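You operate a simulated robot arm through the tools that you are given. There is no shell and no other tool. Be economical: measure what you need, move in short steps, check, and stop when the job is done.

Carry out the task below with a simulated two-armed robot. There is one attempt and no reset: what you move stays moved.

TASK
Wipe up the spill on the grey bench top with the wipe and put it back.

Only the result counts: the job must be done as asked and must still hold three seconds after the hand-in. Knocking over, shifting, dropping, spilling or breaking anything else fails it.

THE ROBOT
Two 7-joint arms with two-finger parallel grippers on one trunk, on a base that drives. Base frame: it is fixed to the floor where the robot stands at the start and does not move with it; the origin is under the middle of the robot, x ahead of it, y to its left, z up. Units: mm, degrees, N and s.
The left shoulder is at the start at [70, 133, 1201], the right one opposite. Payload 1.57 kg a hand.
Tool frame (each hand has its own): the origin (TCP) lies between the finger pads and is the grasp point; the fingertips stand 30 mm ahead of it; z points along the fingers, y is the line along which they close. Largest opening 80 mm; finger width 17, thickness 12; the body of the gripper, 40 by 82 mm, starts 80 mm behind the TCP.
Orientation is that of the tool frame in the base frame, as a unit quaternion [w, x, y, z]. With the fingers straight down and closing along the base's y, the tool's x points along the base's -x, its y along +y and its z along -z.

THE INTERFACE
- The arms move only by the tool arm_command. It takes "left_increments", "right_increments" or both (then of equal length, played together; a hand with none holds still); each is one flat list of numbers, 7 for each row, row after row: the gripper command, from -1 (shut) to 1 (fully open), values between in proportion, then the shift along the base's x, y, z in cm, then the turn, a rotation vector about the base's x, y, z in degrees. In form: [claw, x, y, z, wx, wy, wz, claw, x, y, z, wx, wy, wz, ...]. A call has 1 to 20 rows; each row shifts and turns the commanded pose from where the row before left it. A row lasts 0.2 s, in which the tool goes at most 50 mm and 8.6 degrees; a call with a longer step from one row to the next is refused whole, and so is a gripper value outside its range. Where a pose cannot be reached the arm comes as near as it can. A force on the tool above 40 N (or 10 N above the force at the start of the call, whichever is more), or a blocked arm, ends the call early, and 0.2 s more pass. Each finger travels about 153 mm/s and halts on what it meets, pressing with about 20 N; the grip force reading is that of the motor and also rises with nothing between the fingers. The clock runs only during rows and for 0.2 s after the last one: add rows that do not move to give the fingers time. The reply holds the time, the measured pose of the TCP, the force on the tool along the base axes, the opening and the grip force, in the units named above and with some noise, and new pictures: "views" is both (left out), scene, wrist or none (wrist: the cameras of the hands that moved).
- Cameras (640 x 400 px; columns grow to the right, rows downward): "scene" is now at [124.3, -35.4, 1419.9]; the picture's right is [-0.43, -0.90, 0.00], its down [-0.62, 0.29, -0.73] and it looks along [0.66, -0.31, -0.68] (base axes); focal length 261 px, centre (320, 200). "left" rides on the left gripper at [72, 6, -122] in its tool frame; the picture's right is [-0.09, 1.00, 0.00], its down [-0.84, -0.08, -0.54] and it looks along [-0.54, -0.05, 0.84] (tool axes); focal length 238 px, centre (320, 200). "right" rides on the right gripper at [72, -7, -122] in its tool frame; the picture's right is [0.09, 1.00, 0.00], its down [-0.84, 0.08, -0.54] and it looks along [-0.54, 0.05, 0.84] (tool axes); focal length 238 px, centre (320, 200). There is no depth. A picture from a camera that has moved, and an enlarged one, comes with that camera's place and axes in the base frame and with its lens.
- slide_trunk(by): slides the trunk up (or, below 0, down) by that many mm; the arms and the scene camera ride with it, the base frame stays. It gives what a move gives, with no picture.
- base_move(legs): drives the robot by 1 to 6 legs, each [ahead, left, turn to the left] in mm, mm and degrees, along the robot's own axes; the way and the turn of a leg run together, so that a leg with both is an arc; at most 1500 mm and 180 degrees a leg. The arms and the cameras ride along, it lands a little off, and it stops where it bumps. It gives what a move gives, and a new picture of the scene camera.
- pan_tilt(pan, tilt): turns the head with the scene camera to pan (to the left, within 86 degrees either way) and tilt (down, from -29 to 69), counted from straight ahead of the robot. It gives what a move gives, and a new picture of the scene camera.
- enlarge(camera, box): a new picture of the part [left, top, right, bottom] of that camera's present view, enlarged. No time passes.
- close_job(): hands the job in; it is judged then, once.

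Work in short steps. Places have to be worked out from the pictures, the camera data and where the tool is seen: move nearer, look again, correct. Check each grasp and each placing, and mend what went wrong. You have 120 turns and 170 pictures in all, those below and enlarged ones among them. Open the grippers and draw the arms clear of the work before you hand the job in, unless the task says otherwise; then end with one line.

The tools are called after "Request:" as a command line: name --argument value ..., lists and objects as JSON in quotes. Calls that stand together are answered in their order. arm_command: Moves the arms, as the interface text tells. Its arguments: {"type":"object","properties":{"left_increments":{"type":"array","items":{"type":"number"}},"right_increments":{"type":"array","items":{"type":"number"}},"views":{"type":"string","enum":["both","scene","wrist","none"]}},"required":[]} The other tools are called the same way: slide_trunk (by) slides the trunk up or down; base_move (legs) drives the base; pan_tilt (pan, tilt) turns the head that bears the scene camera; enlarge (camera, box) takes an enlarged picture of a part of a camera's view; close_job () hands the job in.

At the start:

```text
time_s: 0.0
left_eef_pos: [449.5, -12.6, 1219.7]
left_tool_rot: [0.0, 0.001, 1.0, 0.0]
left_wrist_force: [0.1, -0.4, 0.2]
left_gripper_width: 79.9
left_grip_force: 0.0
right_eef_pos: [346.8, -437.0, 1055.1]
right_tool_rot: [0.0, 0.0, 1.0, 0.0]
right_wrist_force: [-0.7, 0.1, -0.5]
right_gripper_width: 80.4
right_grip_force: 0.0
trunk travel left (down, up): [-775.0, 165.0]
robot x, y, heading: [0.2, -1.7, 0.1]
head pan, tilt: [-25.5, 43.1]
```

scene: 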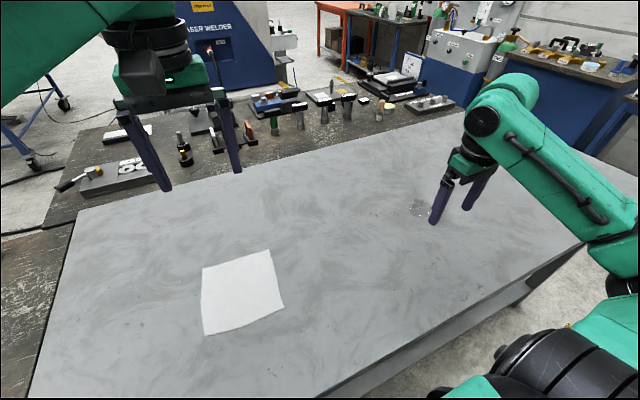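
right: 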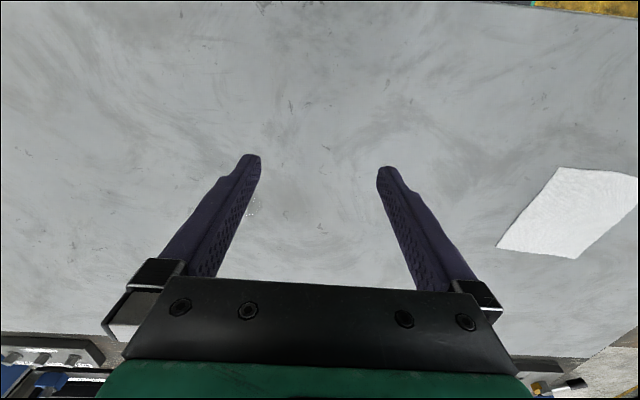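
left: 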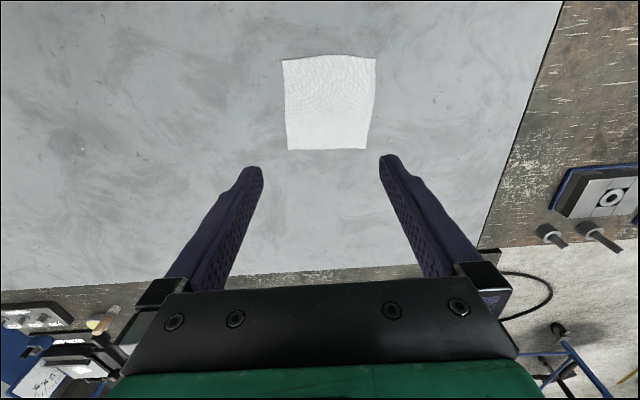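

I'll take enlarged looks at the wipe and at the suspected spill near the right gripper.

Request:
enlarge --camera "scene" --box '[360, 160, 480, 235]'

Request:
enlarge --camera "left" --box '[250, 40, 410, 160]'

Request:
enlarge --camera "left" --box '[0, 80, 200, 205]'

Request:
enlarge --camera "scene" --box '[180, 230, 310, 350]'

```text
5.33 times, centred on (420, 198) of scene
camera zoom: at [124.3, -35.4, 1419.9], right [-0.43, -0.9, 0.0], down [-0.62, 0.29, -0.73], along [0.66, -0.31, -0.68], focal length 1394 px, centre (-213, 213)
```

zoom: 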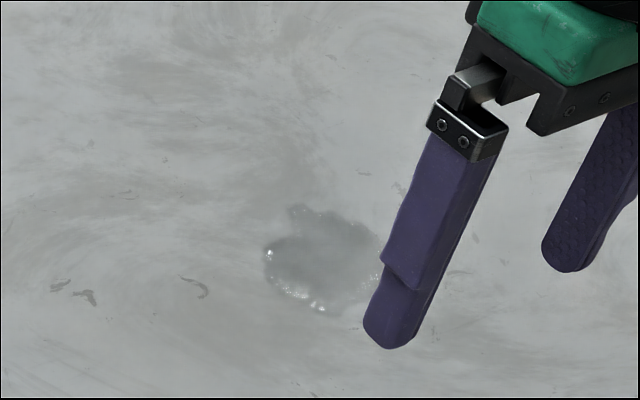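

```text
3.33 times, centred on (330, 100) of left
camera zoom: at [376.8, -6.4, 1342.7], right [0.09, 1.0, 0.0], down [0.84, -0.08, 0.54], along [0.54, -0.05, -0.84], focal length 794 px, centre (287, 533)
```

zoom: 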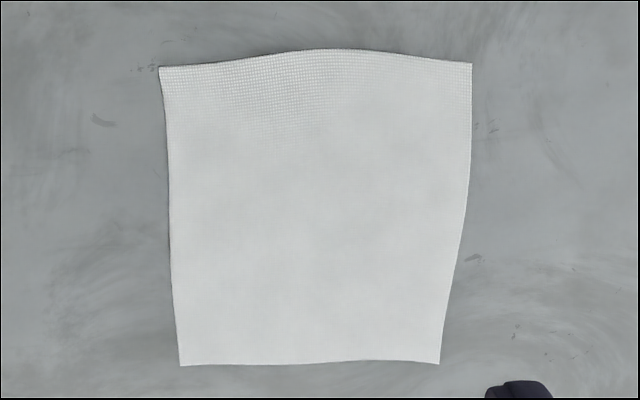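

```text
3.20 times, centred on (100, 142) of left
camera zoom: at [376.8, -6.4, 1342.7], right [0.09, 1.0, 0.0], down [0.84, -0.08, 0.54], along [0.54, -0.05, -0.84], focal length 763 px, centre (1024, 384)
```

zoom: 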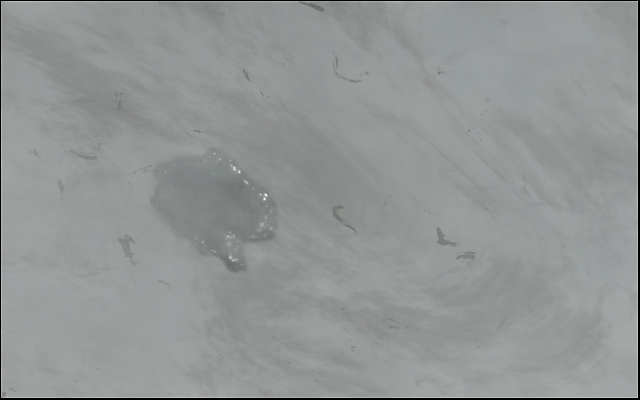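

```text
3.33 times, centred on (245, 290) of scene
camera zoom: at [124.3, -35.4, 1419.9], right [-0.43, -0.9, 0.0], down [-0.62, 0.29, -0.73], along [0.66, -0.31, -0.68], focal length 871 px, centre (570, -100)
```

zoom: 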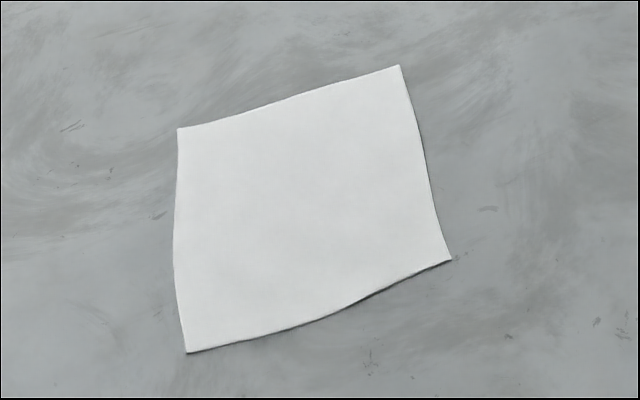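

The wipe is about 185 mm square, centred at about (491, 0). The spill is about 90 mm wide, near (516, -617). I'll move the left arm out of the way and bring the right hand above the wipe.

Request:
arm_command --left_increments '[1, 0, 4, 0, 0, 0, 0, 1, 0, 4, 0, 0, 0, 0, 1, 0, 4, 0, 0, 0, 0, 1, 0, 4, 0, 0, 0, 0, 1, 0, 4, 0, 0, 0, 0, 1, 0, 4, 0, 0, 0, 0, 1, 0, 4, 0, 0, 0, 0, 1, 0, 4, 0, 0, 0, 0, 1, 0, 4, 0, 0, 0, 0, 1, 0, 4, 0, 0, 0, 0, 1, 0, 0, 0, 0, 0, 0]' --right_increments '[1, 0, 0, 0, 0, 0, 0, 1, 1.44, 4.37, -1, 0, 0, 0, 1, 1.44, 4.37, -1, 0, 0, 0, 1, 1.44, 4.37, -1, 0, 0, 0, 1, 1.44, 4.37, -1, 0, 0, 0, 1, 1.44, 4.37, -1, 0, 0, 0, 1, 1.44, 4.37, -1, 0, 0, 0, 1, 1.44, 4.37, -1, 0, 0, 0, 1, 1.44, 4.37, -1, 0, 0, 0, 1, 1.44, 4.37, -1, 0, 0, 0, 1, 1.44, 4.37, -1, 0, 0, 0]' --views "both"

```text
time_s: 2.4
left_eef_pos: [450.5, 388.2, 1219.4]
left_tool_rot: [0.001, 0.0, 1.0, 0.0]
left_wrist_force: [0.1, 0.1, 0.4]
left_gripper_width: 80.2
left_grip_force: 0.1
right_eef_pos: [439.8, -79.8, 981.4]
right_tool_rot: [0.0, 0.0, 1.0, 0.001]
right_wrist_force: [0.2, -0.5, 0.2]
right_gripper_width: 80.1
right_grip_force: 0.0
right hand out of reach, approached as far as the arm can: row 9, 10, 11
trunk travel left (down, up): [-775.0, 165.0]
robot x, y, heading: [-2.8, -0.6, 0.1]
head pan, tilt: [-25.5, 43.1]
camera scene: at [124.2, -35.2, 1419.9], right [-0.43, -0.9, 0.0], down [-0.62, 0.29, -0.73], along [0.66, -0.31, -0.68], focal length 261 px, centre (320, 200)
camera right: at [368.9, -85.9, 1103.8], right [-0.09, 1.0, 0.0], down [0.84, 0.08, 0.54], along [0.54, 0.05, -0.84], focal length 238 px, centre (320, 200)
camera left: at [377.6, 395.1, 1342.5], right [0.09, 1.0, 0.0], down [0.84, -0.08, 0.54], along [0.54, -0.05, -0.84], focal length 238 px, centre (320, 200)
```

scene: 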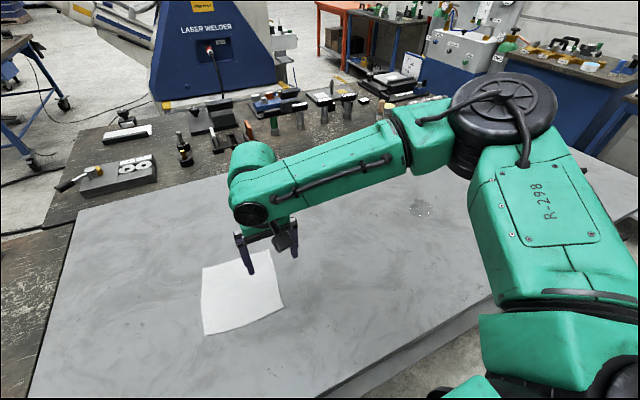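
right: 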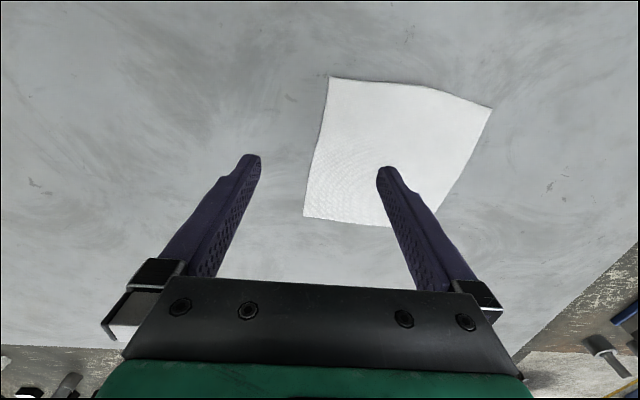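
left: 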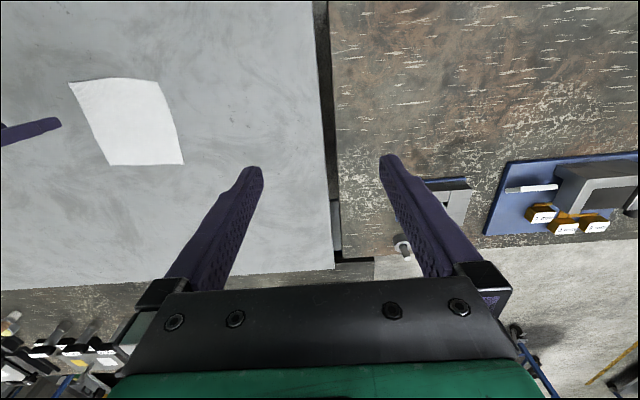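

The right arm can't quite reach the wipe, while the left arm can. I'll swap them: right hand back to its start, left hand above the wipe, then look close.

Request:
arm_command --right_increments '[1, -1.44, -4.37, 1, 0, 0, 0, 1, -1.44, -4.37, 1, 0, 0, 0, 1, -1.44, -4.37, 1, 0, 0, 0, 1, -1.44, -4.37, 1, 0, 0, 0, 1, -1.44, -4.37, 1, 0, 0, 0, 1, -1.44, -4.37, 1, 0, 0, 0, 1, -1.44, -4.37, 1, 0, 0, 0, 1, -1.44, -4.37, 1, 0, 0, 0, 1, -1.44, -4.37, 1, 0, 0, 0, 1, -1.44, -4.37, 1, 0, 0, 0, 1, 0, 0, 0, 0, 0, 0, 1, 0, 0, 0, 0, 0, 0, 1, 0, 0, 0, 0, 0, 0]' --left_increments '[1, 0, 0, 0, 0, 0, 0, 1, 0, 0, 0, 0, 0, 0, 1, 0.3, -3.9, -2.7, 0, 0, 0, 1, 0.3, -3.9, -2.7, 0, 0, 0, 1, 0.3, -3.9, -2.7, 0, 0, 0, 1, 0.3, -3.9, -2.7, 0, 0, 0, 1, 0.3, -3.9, -2.7, 0, 0, 0, 1, 0.3, -3.9, -2.7, 0, 0, 0, 1, 0.3, -3.9, -2.7, 0, 0, 0, 1, 0.3, -3.9, -2.7, 0, 0, 0, 1, 0.3, -3.9, -2.7, 0, 0, 0, 1, 0.3, -3.9, -2.7, 0, 0, 0, 1, 0, 0, 0, 0, 0, 0]' --views "both"

```text
time_s: 5.2
left_eef_pos: [479.8, -5.1, 950.7]
left_tool_rot: [-0.001, 0.0, 1.0, 0.0]
left_wrist_force: [-0.3, 0.4, 0.1]
left_gripper_width: 79.9
left_grip_force: 0.1
right_eef_pos: [295.8, -516.5, 1081.9]
right_tool_rot: [0.0, 0.0, 1.0, -0.002]
right_wrist_force: [-0.2, 0.1, -0.5]
right_gripper_width: 80.1
right_grip_force: 0.2
trunk travel left (down, up): [-775.0, 165.0]
robot x, y, heading: [2.4, 3.6, 0.3]
head pan, tilt: [-25.5, 43.1]
camera scene: at [123.8, -34.6, 1420.0], right [-0.43, -0.9, 0.0], down [-0.62, 0.29, -0.73], along [0.66, -0.31, -0.68], focal length 261 px, centre (320, 200)
camera right: at [224.0, -521.8, 1204.5], right [-0.09, 1.0, 0.0], down [0.84, 0.08, 0.54], along [0.54, 0.05, -0.84], focal length 238 px, centre (320, 200)
camera left: at [407.9, 2.6, 1072.4], right [0.09, 1.0, 0.0], down [0.84, -0.08, 0.54], along [0.54, -0.05, -0.84], focal length 238 px, centre (320, 200)
```

scene: 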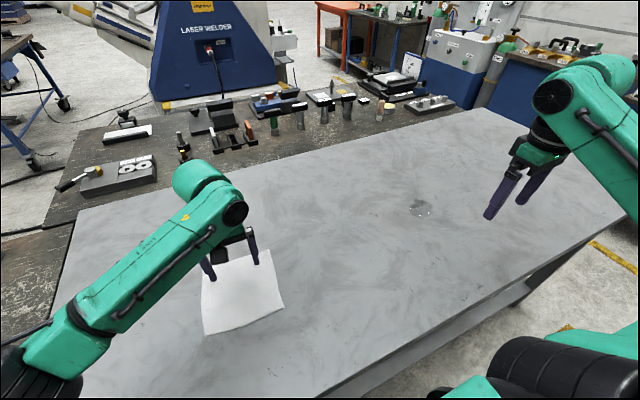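
right: 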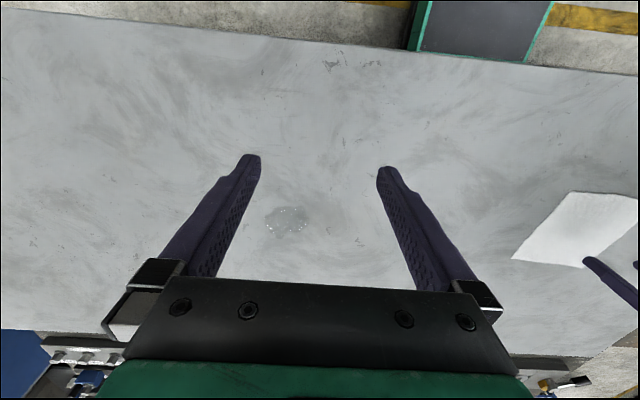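
left: 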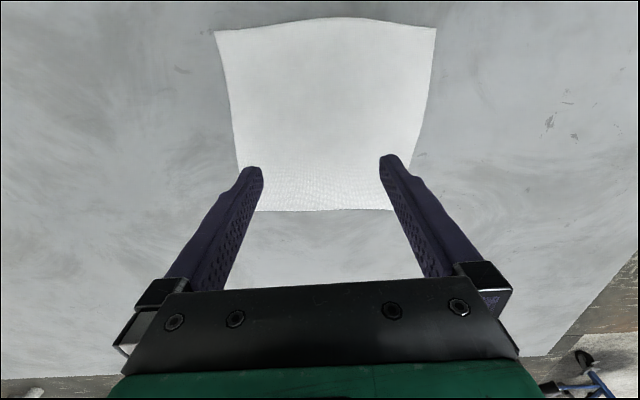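

I'll enlarge the wipe for detail on its edges and thickness.

Request:
enlarge --camera "left" --box '[200, 0, 450, 225]'

Request:
enlarge --camera "right" --box '[500, 180, 640, 290]'

Request:
enlarge --camera "right" --box '[240, 180, 340, 250]'

```text
1.78 times, centred on (325, 112) of left
camera zoom: at [407.9, 2.6, 1072.4], right [0.09, 1.0, 0.0], down [0.84, -0.08, 0.54], along [0.54, -0.05, -0.84], focal length 424 px, centre (311, 356)
```

zoom: 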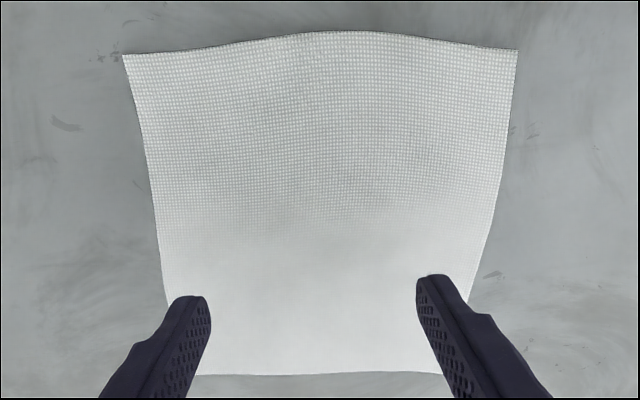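

```text
3.64 times, centred on (570, 235) of right
camera zoom: at [224.0, -521.8, 1204.5], right [-0.09, 1.0, 0.0], down [0.84, 0.08, 0.54], along [0.54, 0.05, -0.84], focal length 867 px, centre (-589, 73)
```

zoom: 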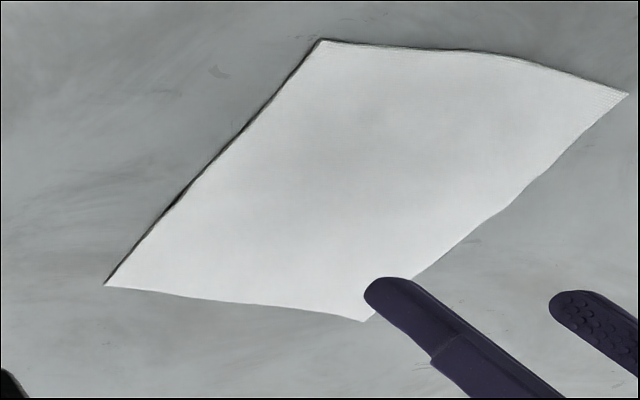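

```text
5.71 times, centred on (290, 215) of right
camera zoom: at [224.0, -521.8, 1204.5], right [-0.09, 1.0, 0.0], down [0.84, 0.08, 0.54], along [0.54, 0.05, -0.84], focal length 1362 px, centre (491, 114)
```

zoom: 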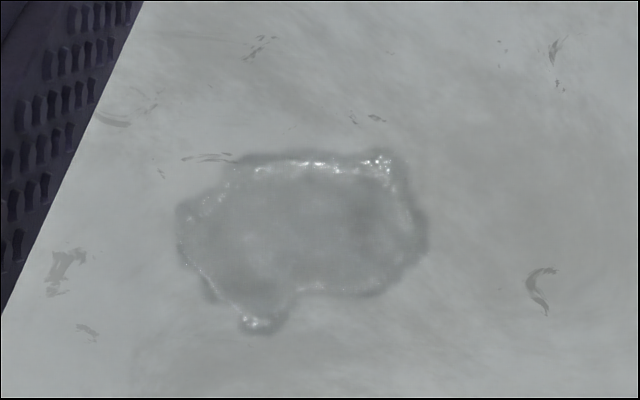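

I'll lower the left hand over the wipe's centre with the fingers half open, stopping with the tips a few millimetres above it.

Request:
arm_command --left_increments '[0, 0.4, 0.2, -2.8, 0, 0, 0, 0, 0.4, 0.2, -2.8, 0, 0, 0, 0, 0.3, 0.1, -2.7, 0, 0, 0, 0, 0, 0, -2.7, 0, 0, 0, 0, 0, 0, 0, 0, 0, 0]' --views "both"

```text
time_s: 6.0
left_eef_pos: [493.3, -1.7, 881.8]
left_tool_rot: [0.007, 0.002, 1.0, -0.002]
left_wrist_force: [-1.8, -0.2, 8.4]
left_gripper_width: 39.8
left_grip_force: 0.2
right_eef_pos: [294.4, -517.3, 1082.3]
right_tool_rot: [0.001, -0.001, 1.0, 0.0]
right_wrist_force: [0.9, 0.2, 0.4]
right_gripper_width: 79.9
right_grip_force: 0.1
trunk travel left (down, up): [-775.0, 165.0]
robot x, y, heading: [-0.5, -2.7, -0.1]
head pan, tilt: [-25.5, 43.1]
stopped in row 3 (left hand): the force on the tool passed its limit (the readings are from after the stop); the commanded pose is now the measured one
camera scene: at [121.3, -35.5, 1420.1], right [-0.43, -0.9, 0.0], down [-0.62, 0.29, -0.73], along [0.66, -0.31, -0.68], focal length 261 px, centre (320, 200)
camera left: at [418.3, 6.5, 1003.0], right [0.1, 1.0, 0.0], down [0.83, -0.08, 0.56], along [0.55, -0.05, -0.83], focal length 238 px, centre (320, 200)
```

scene: 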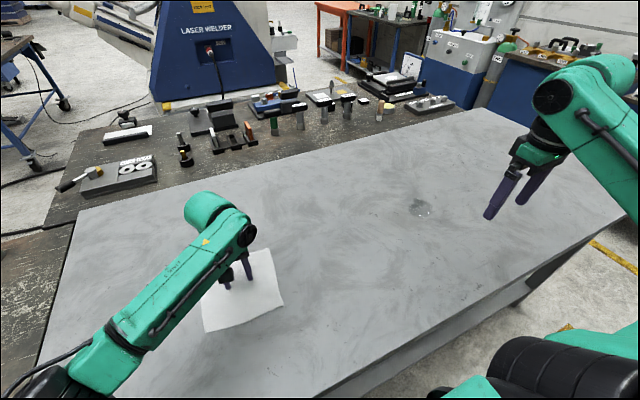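
left: 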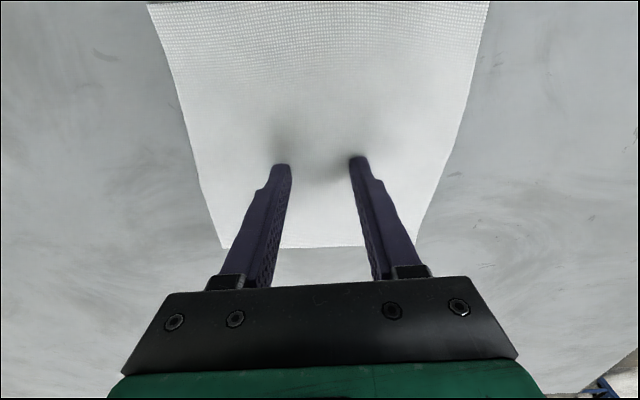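

Contact came at TCP z 882, so the bench top is at about z 851. At that height all three cameras agree on the spill: about (505, -560). The wipe is about 167 mm square, centred near (481, 0). I'm in light contact, so I'll try closing slowly to see whether the cloth gathers.

Request:
arm_command --left_increments '[-0.2, 0, 0, 0, 0, 0, 0, -0.4, 0, 0, 0, 0, 0, 0, -0.6, 0, 0, 0, 0, 0, 0, -0.6, 0, 0, 0, 0, 0, 0]' --views "wrist"

```text
time_s: 7.0
left_eef_pos: [492.8, 0.1, 880.8]
left_tool_rot: [0.009, 0.002, 1.0, -0.002]
left_wrist_force: [2.1, -0.4, 15.1]
left_gripper_width: 14.8
left_grip_force: 0.1
right_eef_pos: [294.8, -516.8, 1082.5]
right_tool_rot: [0.001, 0.001, 1.0, -0.001]
right_wrist_force: [-0.6, 0.1, -0.7]
right_gripper_width: 80.0
right_grip_force: 0.0
trunk travel left (down, up): [-775.0, 165.0]
robot x, y, heading: [-1.5, -2.5, -0.3]
head pan, tilt: [-25.5, 43.1]
camera left: at [418.8, 6.4, 1002.9], right [0.1, 1.0, 0.0], down [0.83, -0.08, 0.56], along [0.55, -0.06, -0.83], focal length 238 px, centre (320, 200)
```

left: 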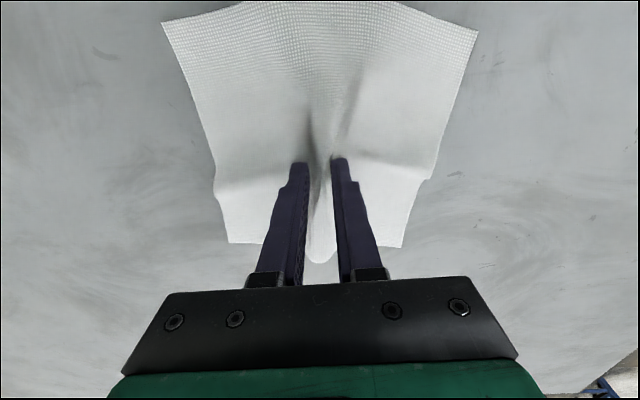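

It's real cloth, and a ridge forms between the fingers. I'll close fully to pinch it, then lift a little.

Request:
arm_command --left_increments '[-0.8, 0, 0, 0, 0, 0, 0, -1, 0, 0, 0, 0, 0, 0, -1, 0, 0, 0, 0, 0, 0, -1, 0, 0, 1, 0, 0, 0, -1, 0, 0, 1.5, 0, 0, 0, -1, 0, 0, 1.5, 0, 0, 0, -1, 0, 0, 0, 0, 0, 0]' --views "both"

```text
time_s: 8.6
left_eef_pos: [494.4, 0.0, 918.6]
left_tool_rot: [0.006, 0.002, 1.0, -0.002]
left_wrist_force: [-0.2, -0.5, -0.1]
left_gripper_width: 1.7
left_grip_force: 19.9
right_eef_pos: [295.9, -517.0, 1080.6]
right_tool_rot: [0.001, 0.0, 1.0, 0.0]
right_wrist_force: [-0.3, 0.2, -0.2]
right_gripper_width: 80.1
right_grip_force: 0.2
trunk travel left (down, up): [-775.0, 165.0]
robot x, y, heading: [1.7, 0.1, 0.1]
head pan, tilt: [-25.5, 43.1]
camera scene: at [124.7, -35.3, 1419.8], right [-0.43, -0.9, 0.0], down [-0.62, 0.29, -0.73], along [0.66, -0.31, -0.68], focal length 261 px, centre (320, 200)
camera left: at [419.8, 7.0, 1040.8], right [0.1, 1.0, 0.0], down [0.83, -0.08, 0.55], along [0.55, -0.05, -0.83], focal length 238 px, centre (320, 200)
```

scene: 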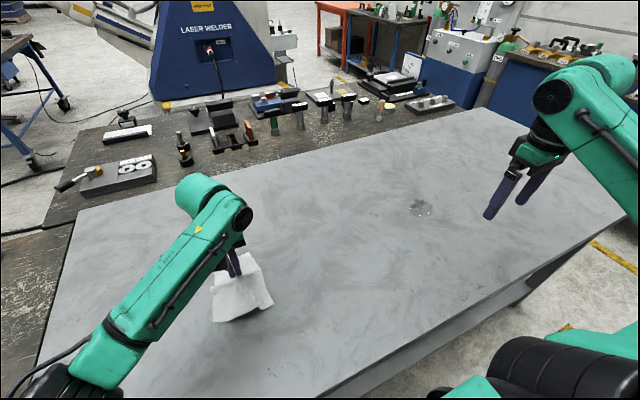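
left: 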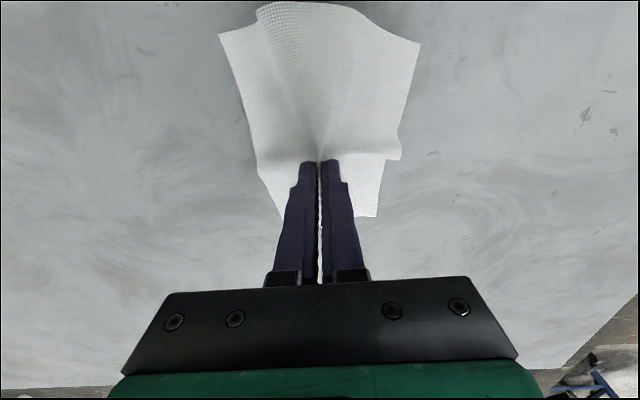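

The wipe is held. I'll raise it further and look at the floor on the right before driving.

Request:
arm_command --left_increments '[-1, -1, 0, 3, 0, 0, 0, -1, -1, 0, 3, 0, 0, 0, -1, 0, 0, 3, 0, 0, 0, -1, 0, 0, 0, 0, 0, 0]' --views "none"

Request:
pan_tilt --pan -80 --tilt 45

```text
time_s: 9.6
left_eef_pos: [474.8, -1.7, 1011.4]
left_tool_rot: [0.006, 0.002, 1.0, -0.002]
left_wrist_force: [-0.5, 0.2, -0.3]
left_gripper_width: 2.3
left_grip_force: 19.7
right_eef_pos: [295.1, -517.5, 1081.1]
right_tool_rot: [0.0, 0.0, 1.0, 0.0]
right_wrist_force: [-0.5, -0.4, -0.1]
right_gripper_width: 80.1
right_grip_force: 0.1
trunk travel left (down, up): [-775.0, 165.0]
robot x, y, heading: [0.6, 0.9, -0.1]
head pan, tilt: [-25.5, 43.1]
```

```text
time_s: 10.8
left_eef_pos: [474.7, -0.9, 1010.7]
left_tool_rot: [0.006, 0.002, 1.0, -0.002]
left_wrist_force: [0.1, -0.7, -0.2]
left_gripper_width: 2.2
left_grip_force: 19.7
right_eef_pos: [295.6, -516.4, 1080.7]
right_tool_rot: [0.0, 0.0, 1.0, -0.001]
right_wrist_force: [-0.8, 0.1, -0.3]
right_gripper_width: 80.0
right_grip_force: 0.0
trunk travel left (down, up): [-775.0, 165.0]
robot x, y, heading: [-2.9, 0.2, 0.1]
head pan, tilt: [-80.0, 45.0]
camera scene: at [63.8, -79.8, 1417.2], right [-0.98, -0.17, 0.0], down [-0.12, 0.7, -0.71], along [0.12, -0.7, -0.71], focal length 261 px, centre (320, 200)
```

scene: 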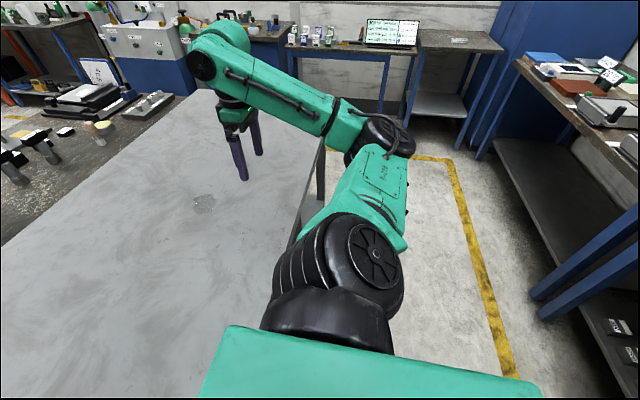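

The floor to the right is clear. I'll drive 550 mm to the right and re-aim the head at the work.

Request:
base_move --legs '[[0, -550, 0]]'

Request:
pan_tilt --pan 0 --tilt 50

Request:
enlarge --camera "left" --box '[0, 0, 640, 400]'

```text
time_s: 14.0
left_eef_pos: [475.6, -544.9, 1010.7]
left_tool_rot: [0.006, 0.0, 1.0, -0.002]
left_wrist_force: [0.4, -0.2, 0.2]
left_gripper_width: 2.4
left_grip_force: 19.7
right_eef_pos: [299.0, -1060.9, 1082.8]
right_tool_rot: [0.0, -0.003, 1.0, 0.0]
right_wrist_force: [0.4, 0.1, -0.1]
right_gripper_width: 80.0
right_grip_force: 0.1
trunk travel left (down, up): [-775.0, 165.0]
robot x, y, heading: [1.3, -549.6, 0.4]
head pan, tilt: [-80.0, 45.0]
camera scene: at [65.3, -624.8, 1417.2], right [-0.98, -0.18, 0.0], down [-0.13, 0.7, -0.71], along [0.13, -0.7, -0.71], focal length 261 px, centre (320, 200)
```

scene: 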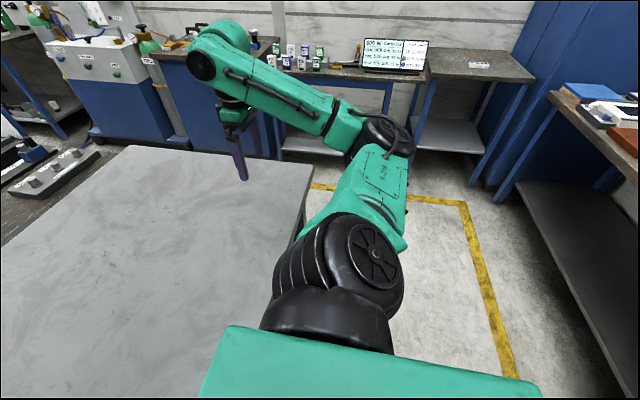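

```text
time_s: 15.5
left_eef_pos: [476.5, -545.5, 1010.5]
left_tool_rot: [0.006, -0.001, 1.0, -0.002]
left_wrist_force: [0.1, 0.0, -0.9]
left_gripper_width: 2.1
left_grip_force: 19.5
right_eef_pos: [299.5, -1061.6, 1081.6]
right_tool_rot: [0.001, -0.003, 1.0, 0.0]
right_wrist_force: [-1.0, 0.2, 0.3]
right_gripper_width: 79.6
right_grip_force: 0.0
trunk travel left (down, up): [-775.0, 165.0]
robot x, y, heading: [1.7, -547.3, 0.3]
head pan, tilt: [0.0, 50.0]
camera scene: at [127.9, -545.3, 1410.2], right [0.0, -1.0, 0.0], down [-0.77, 0.0, -0.64], along [0.64, 0.0, -0.77], focal length 261 px, centre (320, 200)
```

scene: 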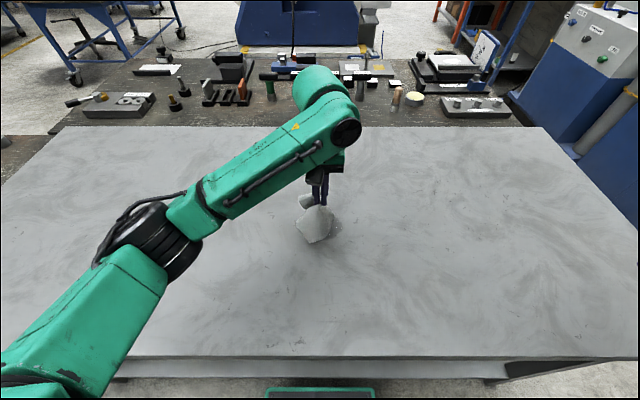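

```text
1.00 times, centred on (320, 200) of left
camera zoom: at [402.3, -538.0, 1132.3], right [0.09, 1.0, 0.0], down [0.83, -0.07, 0.55], along [0.55, -0.05, -0.83], focal length 238 px, centre (320, 200)
```

zoom: 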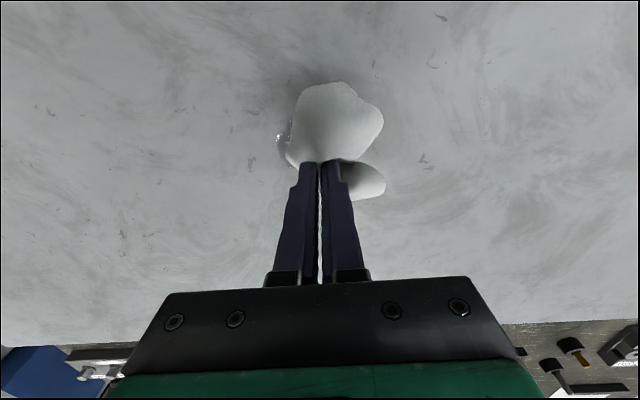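

The wipe hangs from the fingers and the spill shows just left of it, at about (505, -560). I'll move above it and lower in.

Request:
arm_command --left_increments '[-1, 1.5, -0.8, -2, 0, 0, 0, -1, 1.4, -0.7, -2, 0, 0, 0, -1, 0, 0, -2.5, 0, 0, 0, -1, 0, 0, -2.5, 0, 0, 0, -1, 0, 0, -1.5, 0, 0, 0, -1, 0, 0, -1, 0, 0, 0, -1, 0, 0, -0.5, 0, 0, 0, -1, 0, 0, -0.3, 0, 0, 0, -1, 0, 0, 0, 0, 0, 0]' --views "both"

```text
time_s: 17.5
left_eef_pos: [505.9, -561.3, 886.6]
left_tool_rot: [0.007, 0.0, 1.0, -0.002]
left_wrist_force: [0.2, -0.1, -0.2]
left_gripper_width: 2.1
left_grip_force: 20.0
right_eef_pos: [299.1, -1062.1, 1081.5]
right_tool_rot: [0.0, -0.002, 1.0, 0.0]
right_wrist_force: [0.2, -0.5, 0.2]
right_gripper_width: 79.8
right_grip_force: 0.0
trunk travel left (down, up): [-775.0, 165.0]
robot x, y, heading: [-0.7, -545.3, 0.3]
head pan, tilt: [0.0, 50.0]
camera scene: at [127.8, -545.3, 1410.3], right [0.0, -1.0, 0.0], down [-0.77, 0.0, -0.64], along [0.64, 0.0, -0.77], focal length 261 px, centre (320, 200)
camera left: at [431.3, -553.4, 1008.9], right [0.09, 1.0, 0.0], down [0.83, -0.07, 0.55], along [0.55, -0.05, -0.83], focal length 238 px, centre (320, 200)
```

scene: 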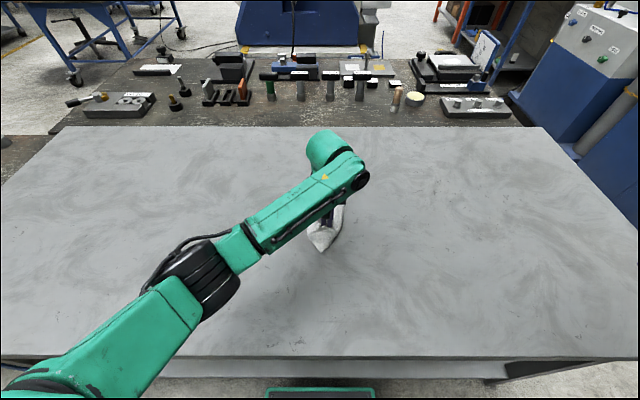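
left: 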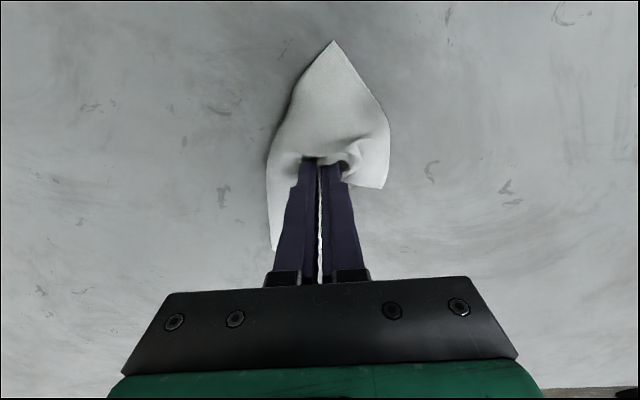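

The cloth rests on the bench at the spill. I'll press lightly and rub a raster over the spill area.

Request:
arm_command --left_increments '[-1, 0, 0, -0.4, 0, 0, 0, -1, -1.5, -2, 0, 0, 0, 0, -1, -1.5, -2, 0, 0, 0, 0, -1, 0, 2, 0, 0, 0, 0, -1, 0, 2, 0, 0, 0, 0, -1, 0, 2, 0, 0, 0, 0, -1, 0, 2, 0, 0, 0, 0, -1, 2, 0, 0, 0, 0, 0, -1, 0, -2, 0, 0, 0, 0, -1, 0, -2, 0, 0, 0, 0, -1, 0, -2, 0, 0, 0, 0, -1, 0, -2, 0, 0, 0, 0, -1, 2, 0, 0, 0, 0, 0, -1, 0, 2, 0, 0, 0, 0, -1, 0, 2, 0, 0, 0, 0, -1, 0, 2, 0, 0, 0, 0, -1, 0, 2, 0, 0, 0, 0, -1, 2, 0, 0, 0, 0, 0]' --views "both"

```text
time_s: 21.3
left_eef_pos: [537.0, -521.0, 882.9]
left_tool_rot: [0.006, 0.0, 1.0, -0.003]
left_wrist_force: [-0.6, 0.2, 0.7]
left_gripper_width: 2.2
left_grip_force: 19.8
right_eef_pos: [300.5, -1062.2, 1080.5]
right_tool_rot: [0.0, -0.003, 1.0, 0.0]
right_wrist_force: [-0.2, -0.5, -0.4]
right_gripper_width: 80.5
right_grip_force: 0.0
trunk travel left (down, up): [-775.0, 165.0]
robot x, y, heading: [1.7, -543.4, 0.5]
head pan, tilt: [0.0, 50.0]
camera scene: at [128.8, -546.0, 1410.1], right [0.0, -1.0, 0.0], down [-0.77, 0.0, -0.64], along [0.64, 0.0, -0.77], focal length 261 px, centre (320, 200)
camera left: at [462.7, -512.8, 1004.2], right [0.09, 1.0, 0.0], down [0.83, -0.07, 0.55], along [0.55, -0.05, -0.83], focal length 238 px, centre (320, 200)
```

scene: 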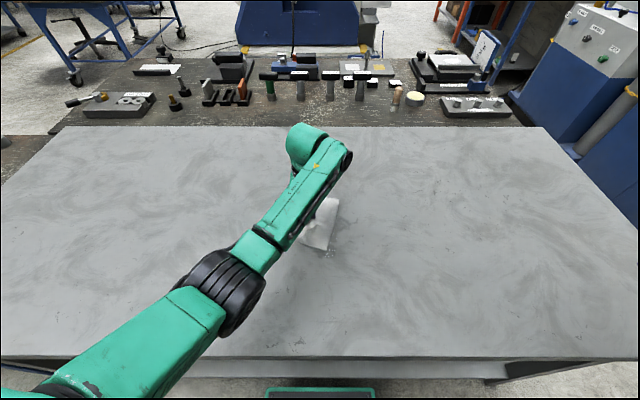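
left: 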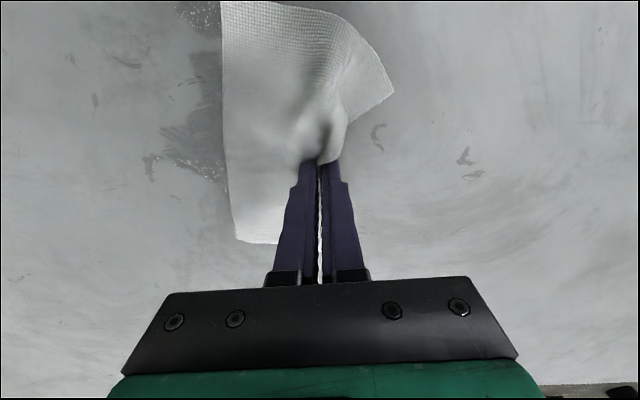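

Part of the spill remains to the right (y about -575 to -600) and nearer the robot. I'll continue the raster further that way, pressing slightly more.

Request:
arm_command --left_increments '[-1, 0, -2, -0.2, 0, 0, 0, -1, 0, -2, 0, 0, 0, 0, -1, 0, -2, 0, 0, 0, 0, -1, 0, -2, 0, 0, 0, 0, -1, 0, -2, 0, 0, 0, 0, -1, 0, -2, 0, 0, 0, 0, -1, -2, 0, 0, 0, 0, 0, -1, 0, 2, 0, 0, 0, 0, -1, 0, 2, 0, 0, 0, 0, -1, 0, 2, 0, 0, 0, 0, -1, 0, 2, 0, 0, 0, 0, -1, 0, 2, 0, 0, 0, 0, -1, 0, 2, 0, 0, 0, 0, -1, -2, 0, 0, 0, 0, 0, -1, 0, -2, 0, 0, 0, 0, -1, 0, -2, 0, 0, 0, 0, -1, 0, -2, 0, 0, 0, 0, -1, 0, -2, 0, 0, 0, 0, -1, 0, -2, 0, 0, 0, 0, -1, 0, -2, 0, 0, 0, 0]' --views "none"

Request:
arm_command --left_increments '[-1, -2, 0, 0, 0, 0, 0, -1, 0, 2, 0, 0, 0, 0, -1, 0, 2, 0, 0, 0, 0, -1, 0, 2, 0, 0, 0, 0, -1, 0, 2, 0, 0, 0, 0, -1, 0, 2, 0, 0, 0, 0, -1, -2, 0, 0, 0, 0, 0, -1, 0, -2, 0, 0, 0, 0, -1, 0, -2, 0, 0, 0, 0, -1, 0, -2, 0, 0, 0, 0, -1, 0, -2, 0, 0, 0, 0, -1, 0, -2, 0, 0, 0, 0, -1, -2, 0, 0, 0, 0, 0, -1, 0, 2, 0, 0, 0, 0, -1, 0, 2, 0, 0, 0, 0, -1, 0, 2, 0, 0, 0, 0, -1, 0, 2, 0, 0, 0, 0, -1, 0, 2, 0, 0, 0, 0, -1, 0, 2, 0, 0, 0, 0]' --views "both"

```text
time_s: 25.4
left_eef_pos: [496.1, -589.8, 882.2]
left_tool_rot: [0.014, -0.007, 1.0, 0.007]
left_wrist_force: [-5.7, -0.1, 23.8]
left_gripper_width: 2.3
left_grip_force: 19.5
left hand out of reach, approached as far as the arm can: row 6
right_eef_pos: [297.0, -1062.2, 1082.0]
right_tool_rot: [0.001, -0.002, 1.0, 0.0]
right_wrist_force: [0.7, 0.8, -0.1]
right_gripper_width: 80.2
right_grip_force: 0.0
trunk travel left (down, up): [-775.0, 165.0]
robot x, y, heading: [-1.8, -543.8, 0.2]
head pan, tilt: [0.0, 50.0]
stopped in row 20 (left hand): the force on the tool passed its limit (the readings are from after the stop); the commanded pose is now the measured one
```

```text
time_s: 27.2
left_eef_pos: [457.7, -500.2, 881.4]
left_tool_rot: [0.017, -0.008, 1.0, 0.015]
left_wrist_force: [-3.9, 2.5, 21.9]
left_gripper_width: 2.6
left_grip_force: 20.1
right_eef_pos: [297.7, -1061.4, 1082.5]
right_tool_rot: [0.002, -0.003, 1.0, 0.0]
right_wrist_force: [0.3, 0.4, -0.4]
right_gripper_width: 80.1
right_grip_force: 0.0
trunk travel left (down, up): [-775.0, 165.0]
robot x, y, heading: [5.0, -544.5, 0.3]
head pan, tilt: [0.0, 50.0]
stopped in row 9 (left hand): the force on the tool passed its limit (the readings are from after the stop); the commanded pose is now the measured one
camera scene: at [124.4, -545.7, 1410.3], right [0.01, -1.0, 0.0], down [-0.76, 0.0, -0.64], along [0.64, 0.0, -0.76], focal length 261 px, centre (320, 200)
camera left: at [381.5, -498.1, 1002.5], right [0.07, 1.0, 0.03], down [0.82, -0.08, 0.57], along [0.57, -0.02, -0.82], focal length 238 px, centre (320, 200)
```

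scene: 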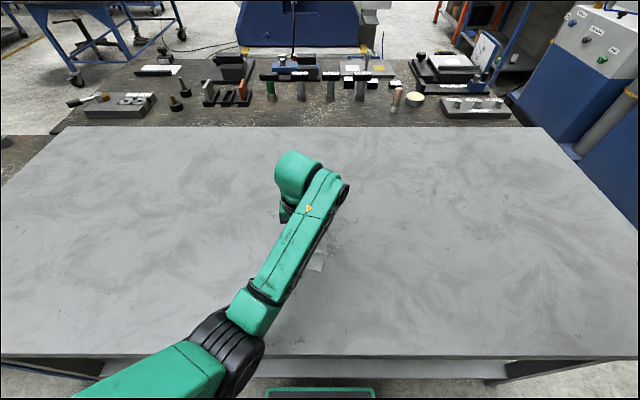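
left: 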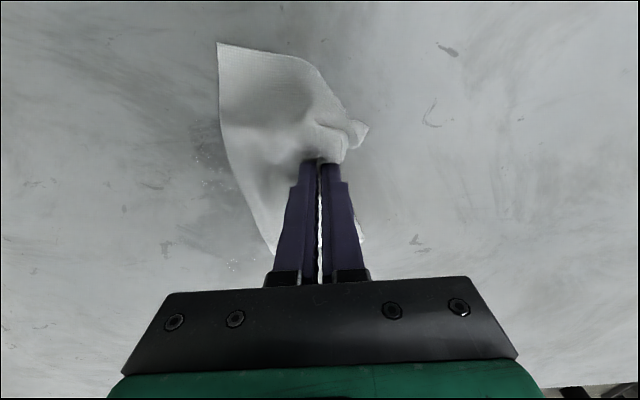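

The spill looks faded but the pressure climbed too high. I'll lift off and move aside to see what remains.

Request:
arm_command --left_increments '[-1, 0, 0, 1.5, 0, 0, 0, -1, 0, 2, 3, 0, 0, 0, -1, 0, 3, 3, 0, 0, 0, -1, -1, 4, 2, 0, 0, 0, -1, -1, 4, 2, 0, 0, 0, -1, 0, 0, 0, 0, 0, 0]' --views "wrist"

Request:
enlarge --camera "scene" --box '[240, 180, 420, 300]'

Request:
enlarge --camera "left" --box '[60, 50, 320, 215]'

```text
time_s: 27.5
left_eef_pos: [464.5, -472.6, 882.3]
left_tool_rot: [0.023, -0.02, 0.999, 0.043]
left_wrist_force: [-2.5, -2.1, 17.7]
left_gripper_width: 2.3
left_grip_force: 20.0
right_eef_pos: [297.2, -1062.5, 1082.1]
right_tool_rot: [0.001, -0.003, 1.0, 0.0]
right_wrist_force: [-0.1, 0.2, -0.3]
right_gripper_width: 79.9
right_grip_force: 0.0
trunk travel left (down, up): [-775.0, 165.0]
robot x, y, heading: [2.6, -543.6, 0.5]
head pan, tilt: [0.0, 50.0]
stopped in row 1 (left hand): the force on the tool passed its limit (the readings are from after the stop); the commanded pose is now the measured one
camera left: at [387.0, -479.7, 1001.8], right [0.05, 0.99, 0.09], down [0.81, -0.09, 0.57], along [0.58, 0.04, -0.81], focal length 238 px, centre (320, 200)
```

left: 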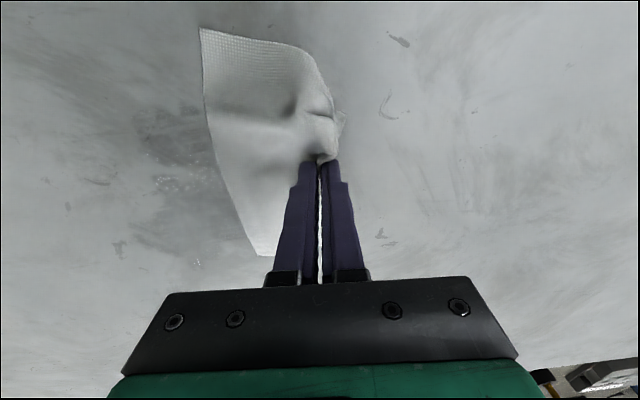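

```text
3.33 times, centred on (330, 240) of scene
camera zoom: at [125.6, -545.4, 1410.2], right [0.0, -1.0, 0.0], down [-0.76, 0.0, -0.64], along [0.64, 0.0, -0.77], focal length 871 px, centre (287, 67)
```

zoom: 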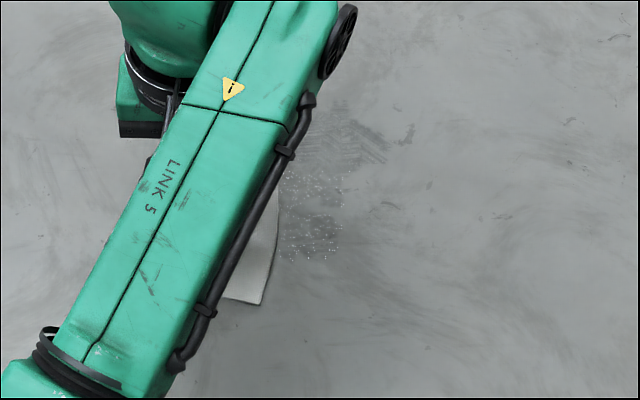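

```text
2.42 times, centred on (190, 132) of left
camera zoom: at [387.0, -479.7, 1001.8], right [0.05, 0.99, 0.09], down [0.81, -0.09, 0.57], along [0.58, 0.04, -0.81], focal length 578 px, centre (635, 364)
```

zoom: 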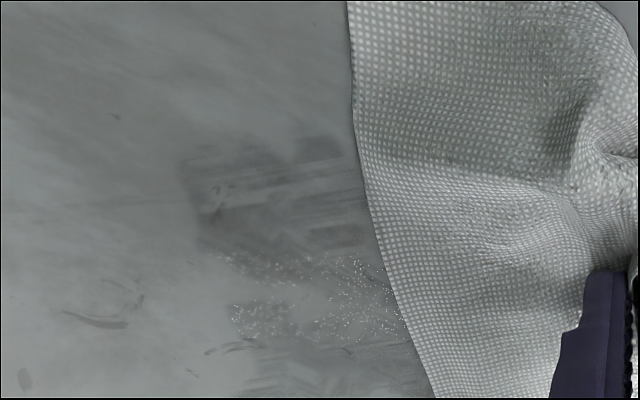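

The spill clears in streaks, so it needs denser strokes. The arm is tilted under load, so I'll lift gently first.

Request:
arm_command --left_increments '[-1, 0, 0, 0.5, 0, 0, 0, -1, 0, 0, 1, 0, 0, 0, -1, 0, 0, 2, 0, 0, 0, -1, 0, 0, 2, 0, 0, 0, -1, 0, 0, 0, 0, 0, 0]' --views "wrist"

```text
time_s: 28.3
left_eef_pos: [472.5, -391.8, 885.0]
left_tool_rot: [0.017, -0.055, 0.991, 0.124]
left_wrist_force: [-0.8, 0.3, 0.0]
left_gripper_width: 2.3
left_grip_force: 20.2
left hand out of reach, approached as far as the arm can: row 3
right_eef_pos: [300.6, -1060.9, 1080.5]
right_tool_rot: [-0.001, -0.003, 1.0, -0.001]
right_wrist_force: [0.0, -0.1, 0.0]
right_gripper_width: 79.9
right_grip_force: 0.0
trunk travel left (down, up): [-775.0, 165.0]
robot x, y, heading: [1.3, -548.2, 0.1]
head pan, tilt: [0.0, 50.0]
stopped in row 3 (left hand): the arm was blocked; the commanded pose is now the measured one
camera left: at [397.3, -422.7, 1002.2], right [-0.02, 0.97, 0.25], down [0.83, -0.12, 0.54], along [0.56, 0.22, -0.8], focal length 238 px, centre (320, 200)
```

left: 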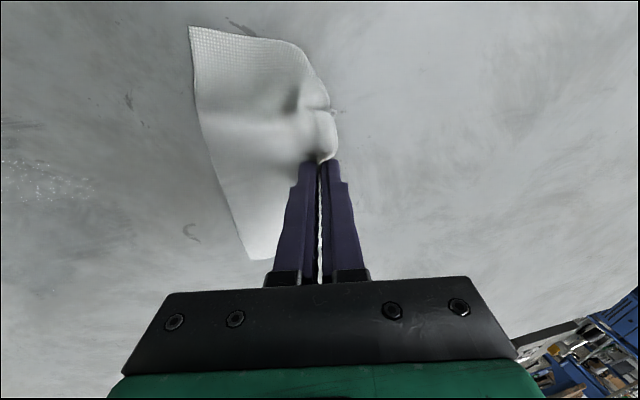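

The arm drifted and is blocked in an odd posture. I'll check the scene before moving on.

Request:
pan_tilt --pan 20 --tilt 50

```text
time_s: 29.1
left_eef_pos: [470.5, -392.9, 886.3]
left_tool_rot: [0.016, -0.054, 0.991, 0.125]
left_wrist_force: [-0.6, -0.8, -0.4]
left_gripper_width: 2.4
left_grip_force: 20.3
right_eef_pos: [299.3, -1061.0, 1081.6]
right_tool_rot: [-0.001, -0.003, 1.0, 0.001]
right_wrist_force: [-0.2, 0.0, -0.8]
right_gripper_width: 80.1
right_grip_force: 0.1
trunk travel left (down, up): [-775.0, 165.0]
robot x, y, heading: [2.0, -544.7, 0.2]
head pan, tilt: [20.0, 50.0]
camera scene: at [122.9, -519.4, 1410.3], right [0.35, -0.94, 0.0], down [-0.72, -0.26, -0.64], along [0.6, 0.22, -0.77], focal length 261 px, centre (320, 200)
```

scene: 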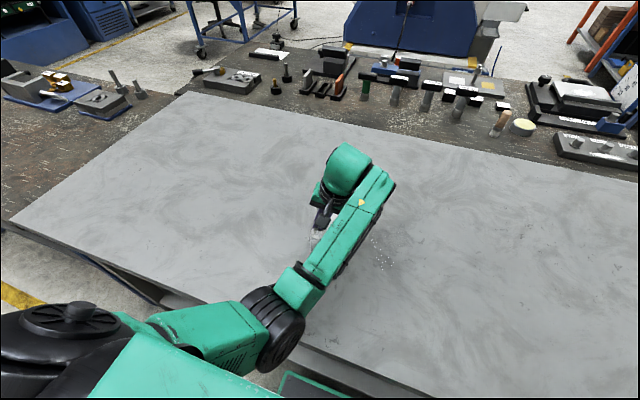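

The elbow hangs low near the bench edge and probably blocks the lift. I'll raise the trunk 120 mm, which lifts the whole arm straight up and gives the elbow room.

Request:
slide_trunk --by 120

Request:
enlarge --camera "scene" --box '[0, 0, 640, 400]'

```text
time_s: 30.6
left_eef_pos: [469.9, -392.9, 1005.9]
left_tool_rot: [0.017, -0.054, 0.99, 0.126]
left_wrist_force: [-0.2, 1.3, -1.6]
left_gripper_width: 2.3
left_grip_force: 19.7
right_eef_pos: [299.8, -1060.9, 1200.6]
right_tool_rot: [0.0, -0.002, 1.0, 0.0]
right_wrist_force: [-0.1, -0.1, 0.4]
right_gripper_width: 80.1
right_grip_force: 0.1
trunk travel left (down, up): [-895.0, 45.0]
robot x, y, heading: [0.6, -548.6, 0.5]
head pan, tilt: [20.0, 50.0]
```

```text
1.00 times, centred on (320, 200) of scene
camera zoom: at [123.4, -519.0, 1530.2], right [0.35, -0.94, 0.0], down [-0.72, -0.27, -0.64], along [0.6, 0.22, -0.77], focal length 261 px, centre (320, 200)
```

zoom: 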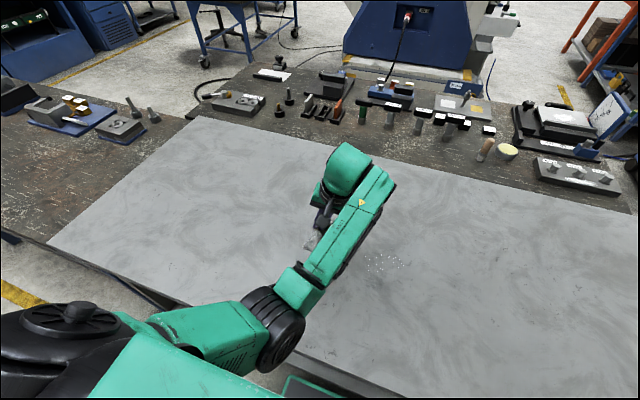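

Clear of the bench now. I'll straighten the tool and raise the hand.

Request:
arm_command --left_increments '[-1, -1, 1.5, 1.5, -3.5, 0, -1.6, -1, -1, 1.5, 1.5, -3.5, 0, -1.6, -1, -1, 1.5, 1.5, -3.5, 0, -1.6, -1, -1, 1.5, 1.5, -3.5, 0, -1.6, -1, 0, 0, 0, 0, 0, 0]' --views "both"

```text
time_s: 31.2
left_eef_pos: [452.3, -294.6, 1030.6]
left_tool_rot: [0.016, -0.062, 0.987, 0.148]
left_wrist_force: [0.0, -0.2, -0.9]
left_gripper_width: 2.1
left_grip_force: 20.1
left hand out of reach, approached as far as the arm can: row 2
right_eef_pos: [300.1, -1060.0, 1202.1]
right_tool_rot: [0.0, -0.002, 1.0, -0.001]
right_wrist_force: [-0.3, 0.4, 0.3]
right_gripper_width: 80.1
right_grip_force: 0.1
trunk travel left (down, up): [-895.0, 45.0]
robot x, y, heading: [-0.4, -541.9, 0.5]
head pan, tilt: [20.0, 50.0]
stopped in row 2 (left hand): the arm was blocked; the commanded pose is now the measured one
camera scene: at [123.0, -517.1, 1530.2], right [0.35, -0.94, 0.0], down [-0.72, -0.27, -0.64], along [0.6, 0.22, -0.77], focal length 261 px, centre (320, 200)
camera left: at [378.0, -333.3, 1146.8], right [-0.04, 0.96, 0.29], down [0.83, -0.13, 0.54], along [0.55, 0.26, -0.79], focal length 238 px, centre (320, 200)
```

scene: 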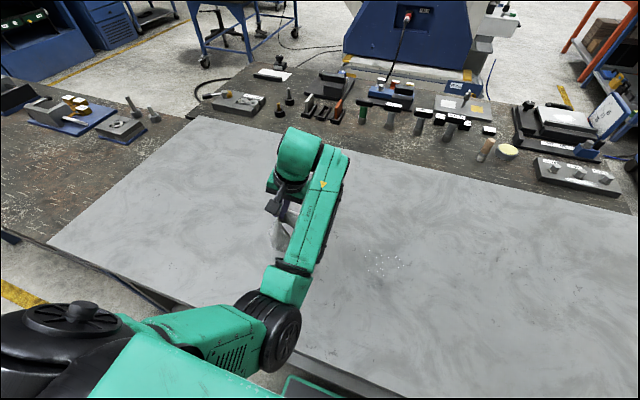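
left: 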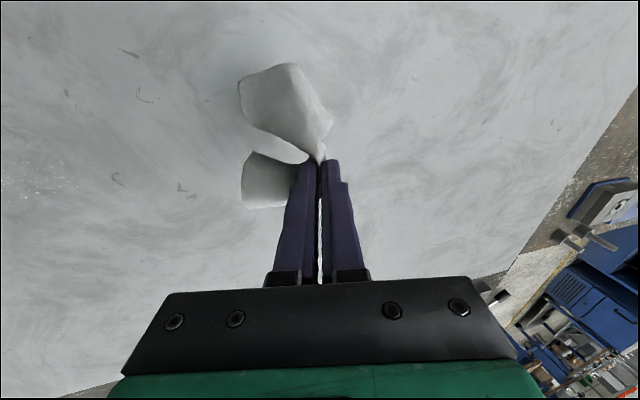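

The arm still yields sideways and stays tilted, so a joint is probably near its limit. I'll try small translation-only moves toward its natural region, back and up.

Request:
arm_command --left_increments '[-1, -1, 1, 1, 0, 0, 0, -1, -1, 1, 1, 0, 0, 0, -1, -1, 1, 1, 0, 0, 0, -1, -1, 1, 1, 0, 0, 0, -1, 0, 0, 0, 0, 0, 0]' --views "scene"

```text
time_s: 32.4
left_eef_pos: [406.1, -209.3, 1082.3]
left_tool_rot: [0.016, -0.088, 0.975, 0.205]
left_wrist_force: [0.3, 0.6, -0.2]
left_gripper_width: 2.0
left_grip_force: 19.7
right_eef_pos: [299.5, -1061.1, 1200.4]
right_tool_rot: [0.0, -0.002, 1.0, -0.001]
right_wrist_force: [0.7, 0.6, -0.2]
right_gripper_width: 80.1
right_grip_force: 0.1
trunk travel left (down, up): [-895.0, 45.0]
robot x, y, heading: [0.1, -548.4, 0.4]
head pan, tilt: [20.0, 50.0]
camera scene: at [123.3, -518.6, 1530.2], right [0.35, -0.94, 0.0], down [-0.72, -0.27, -0.64], along [0.6, 0.22, -0.77], focal length 261 px, centre (320, 200)
```

scene: 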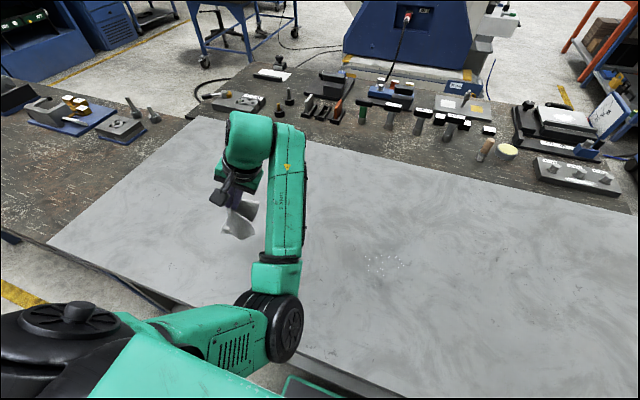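

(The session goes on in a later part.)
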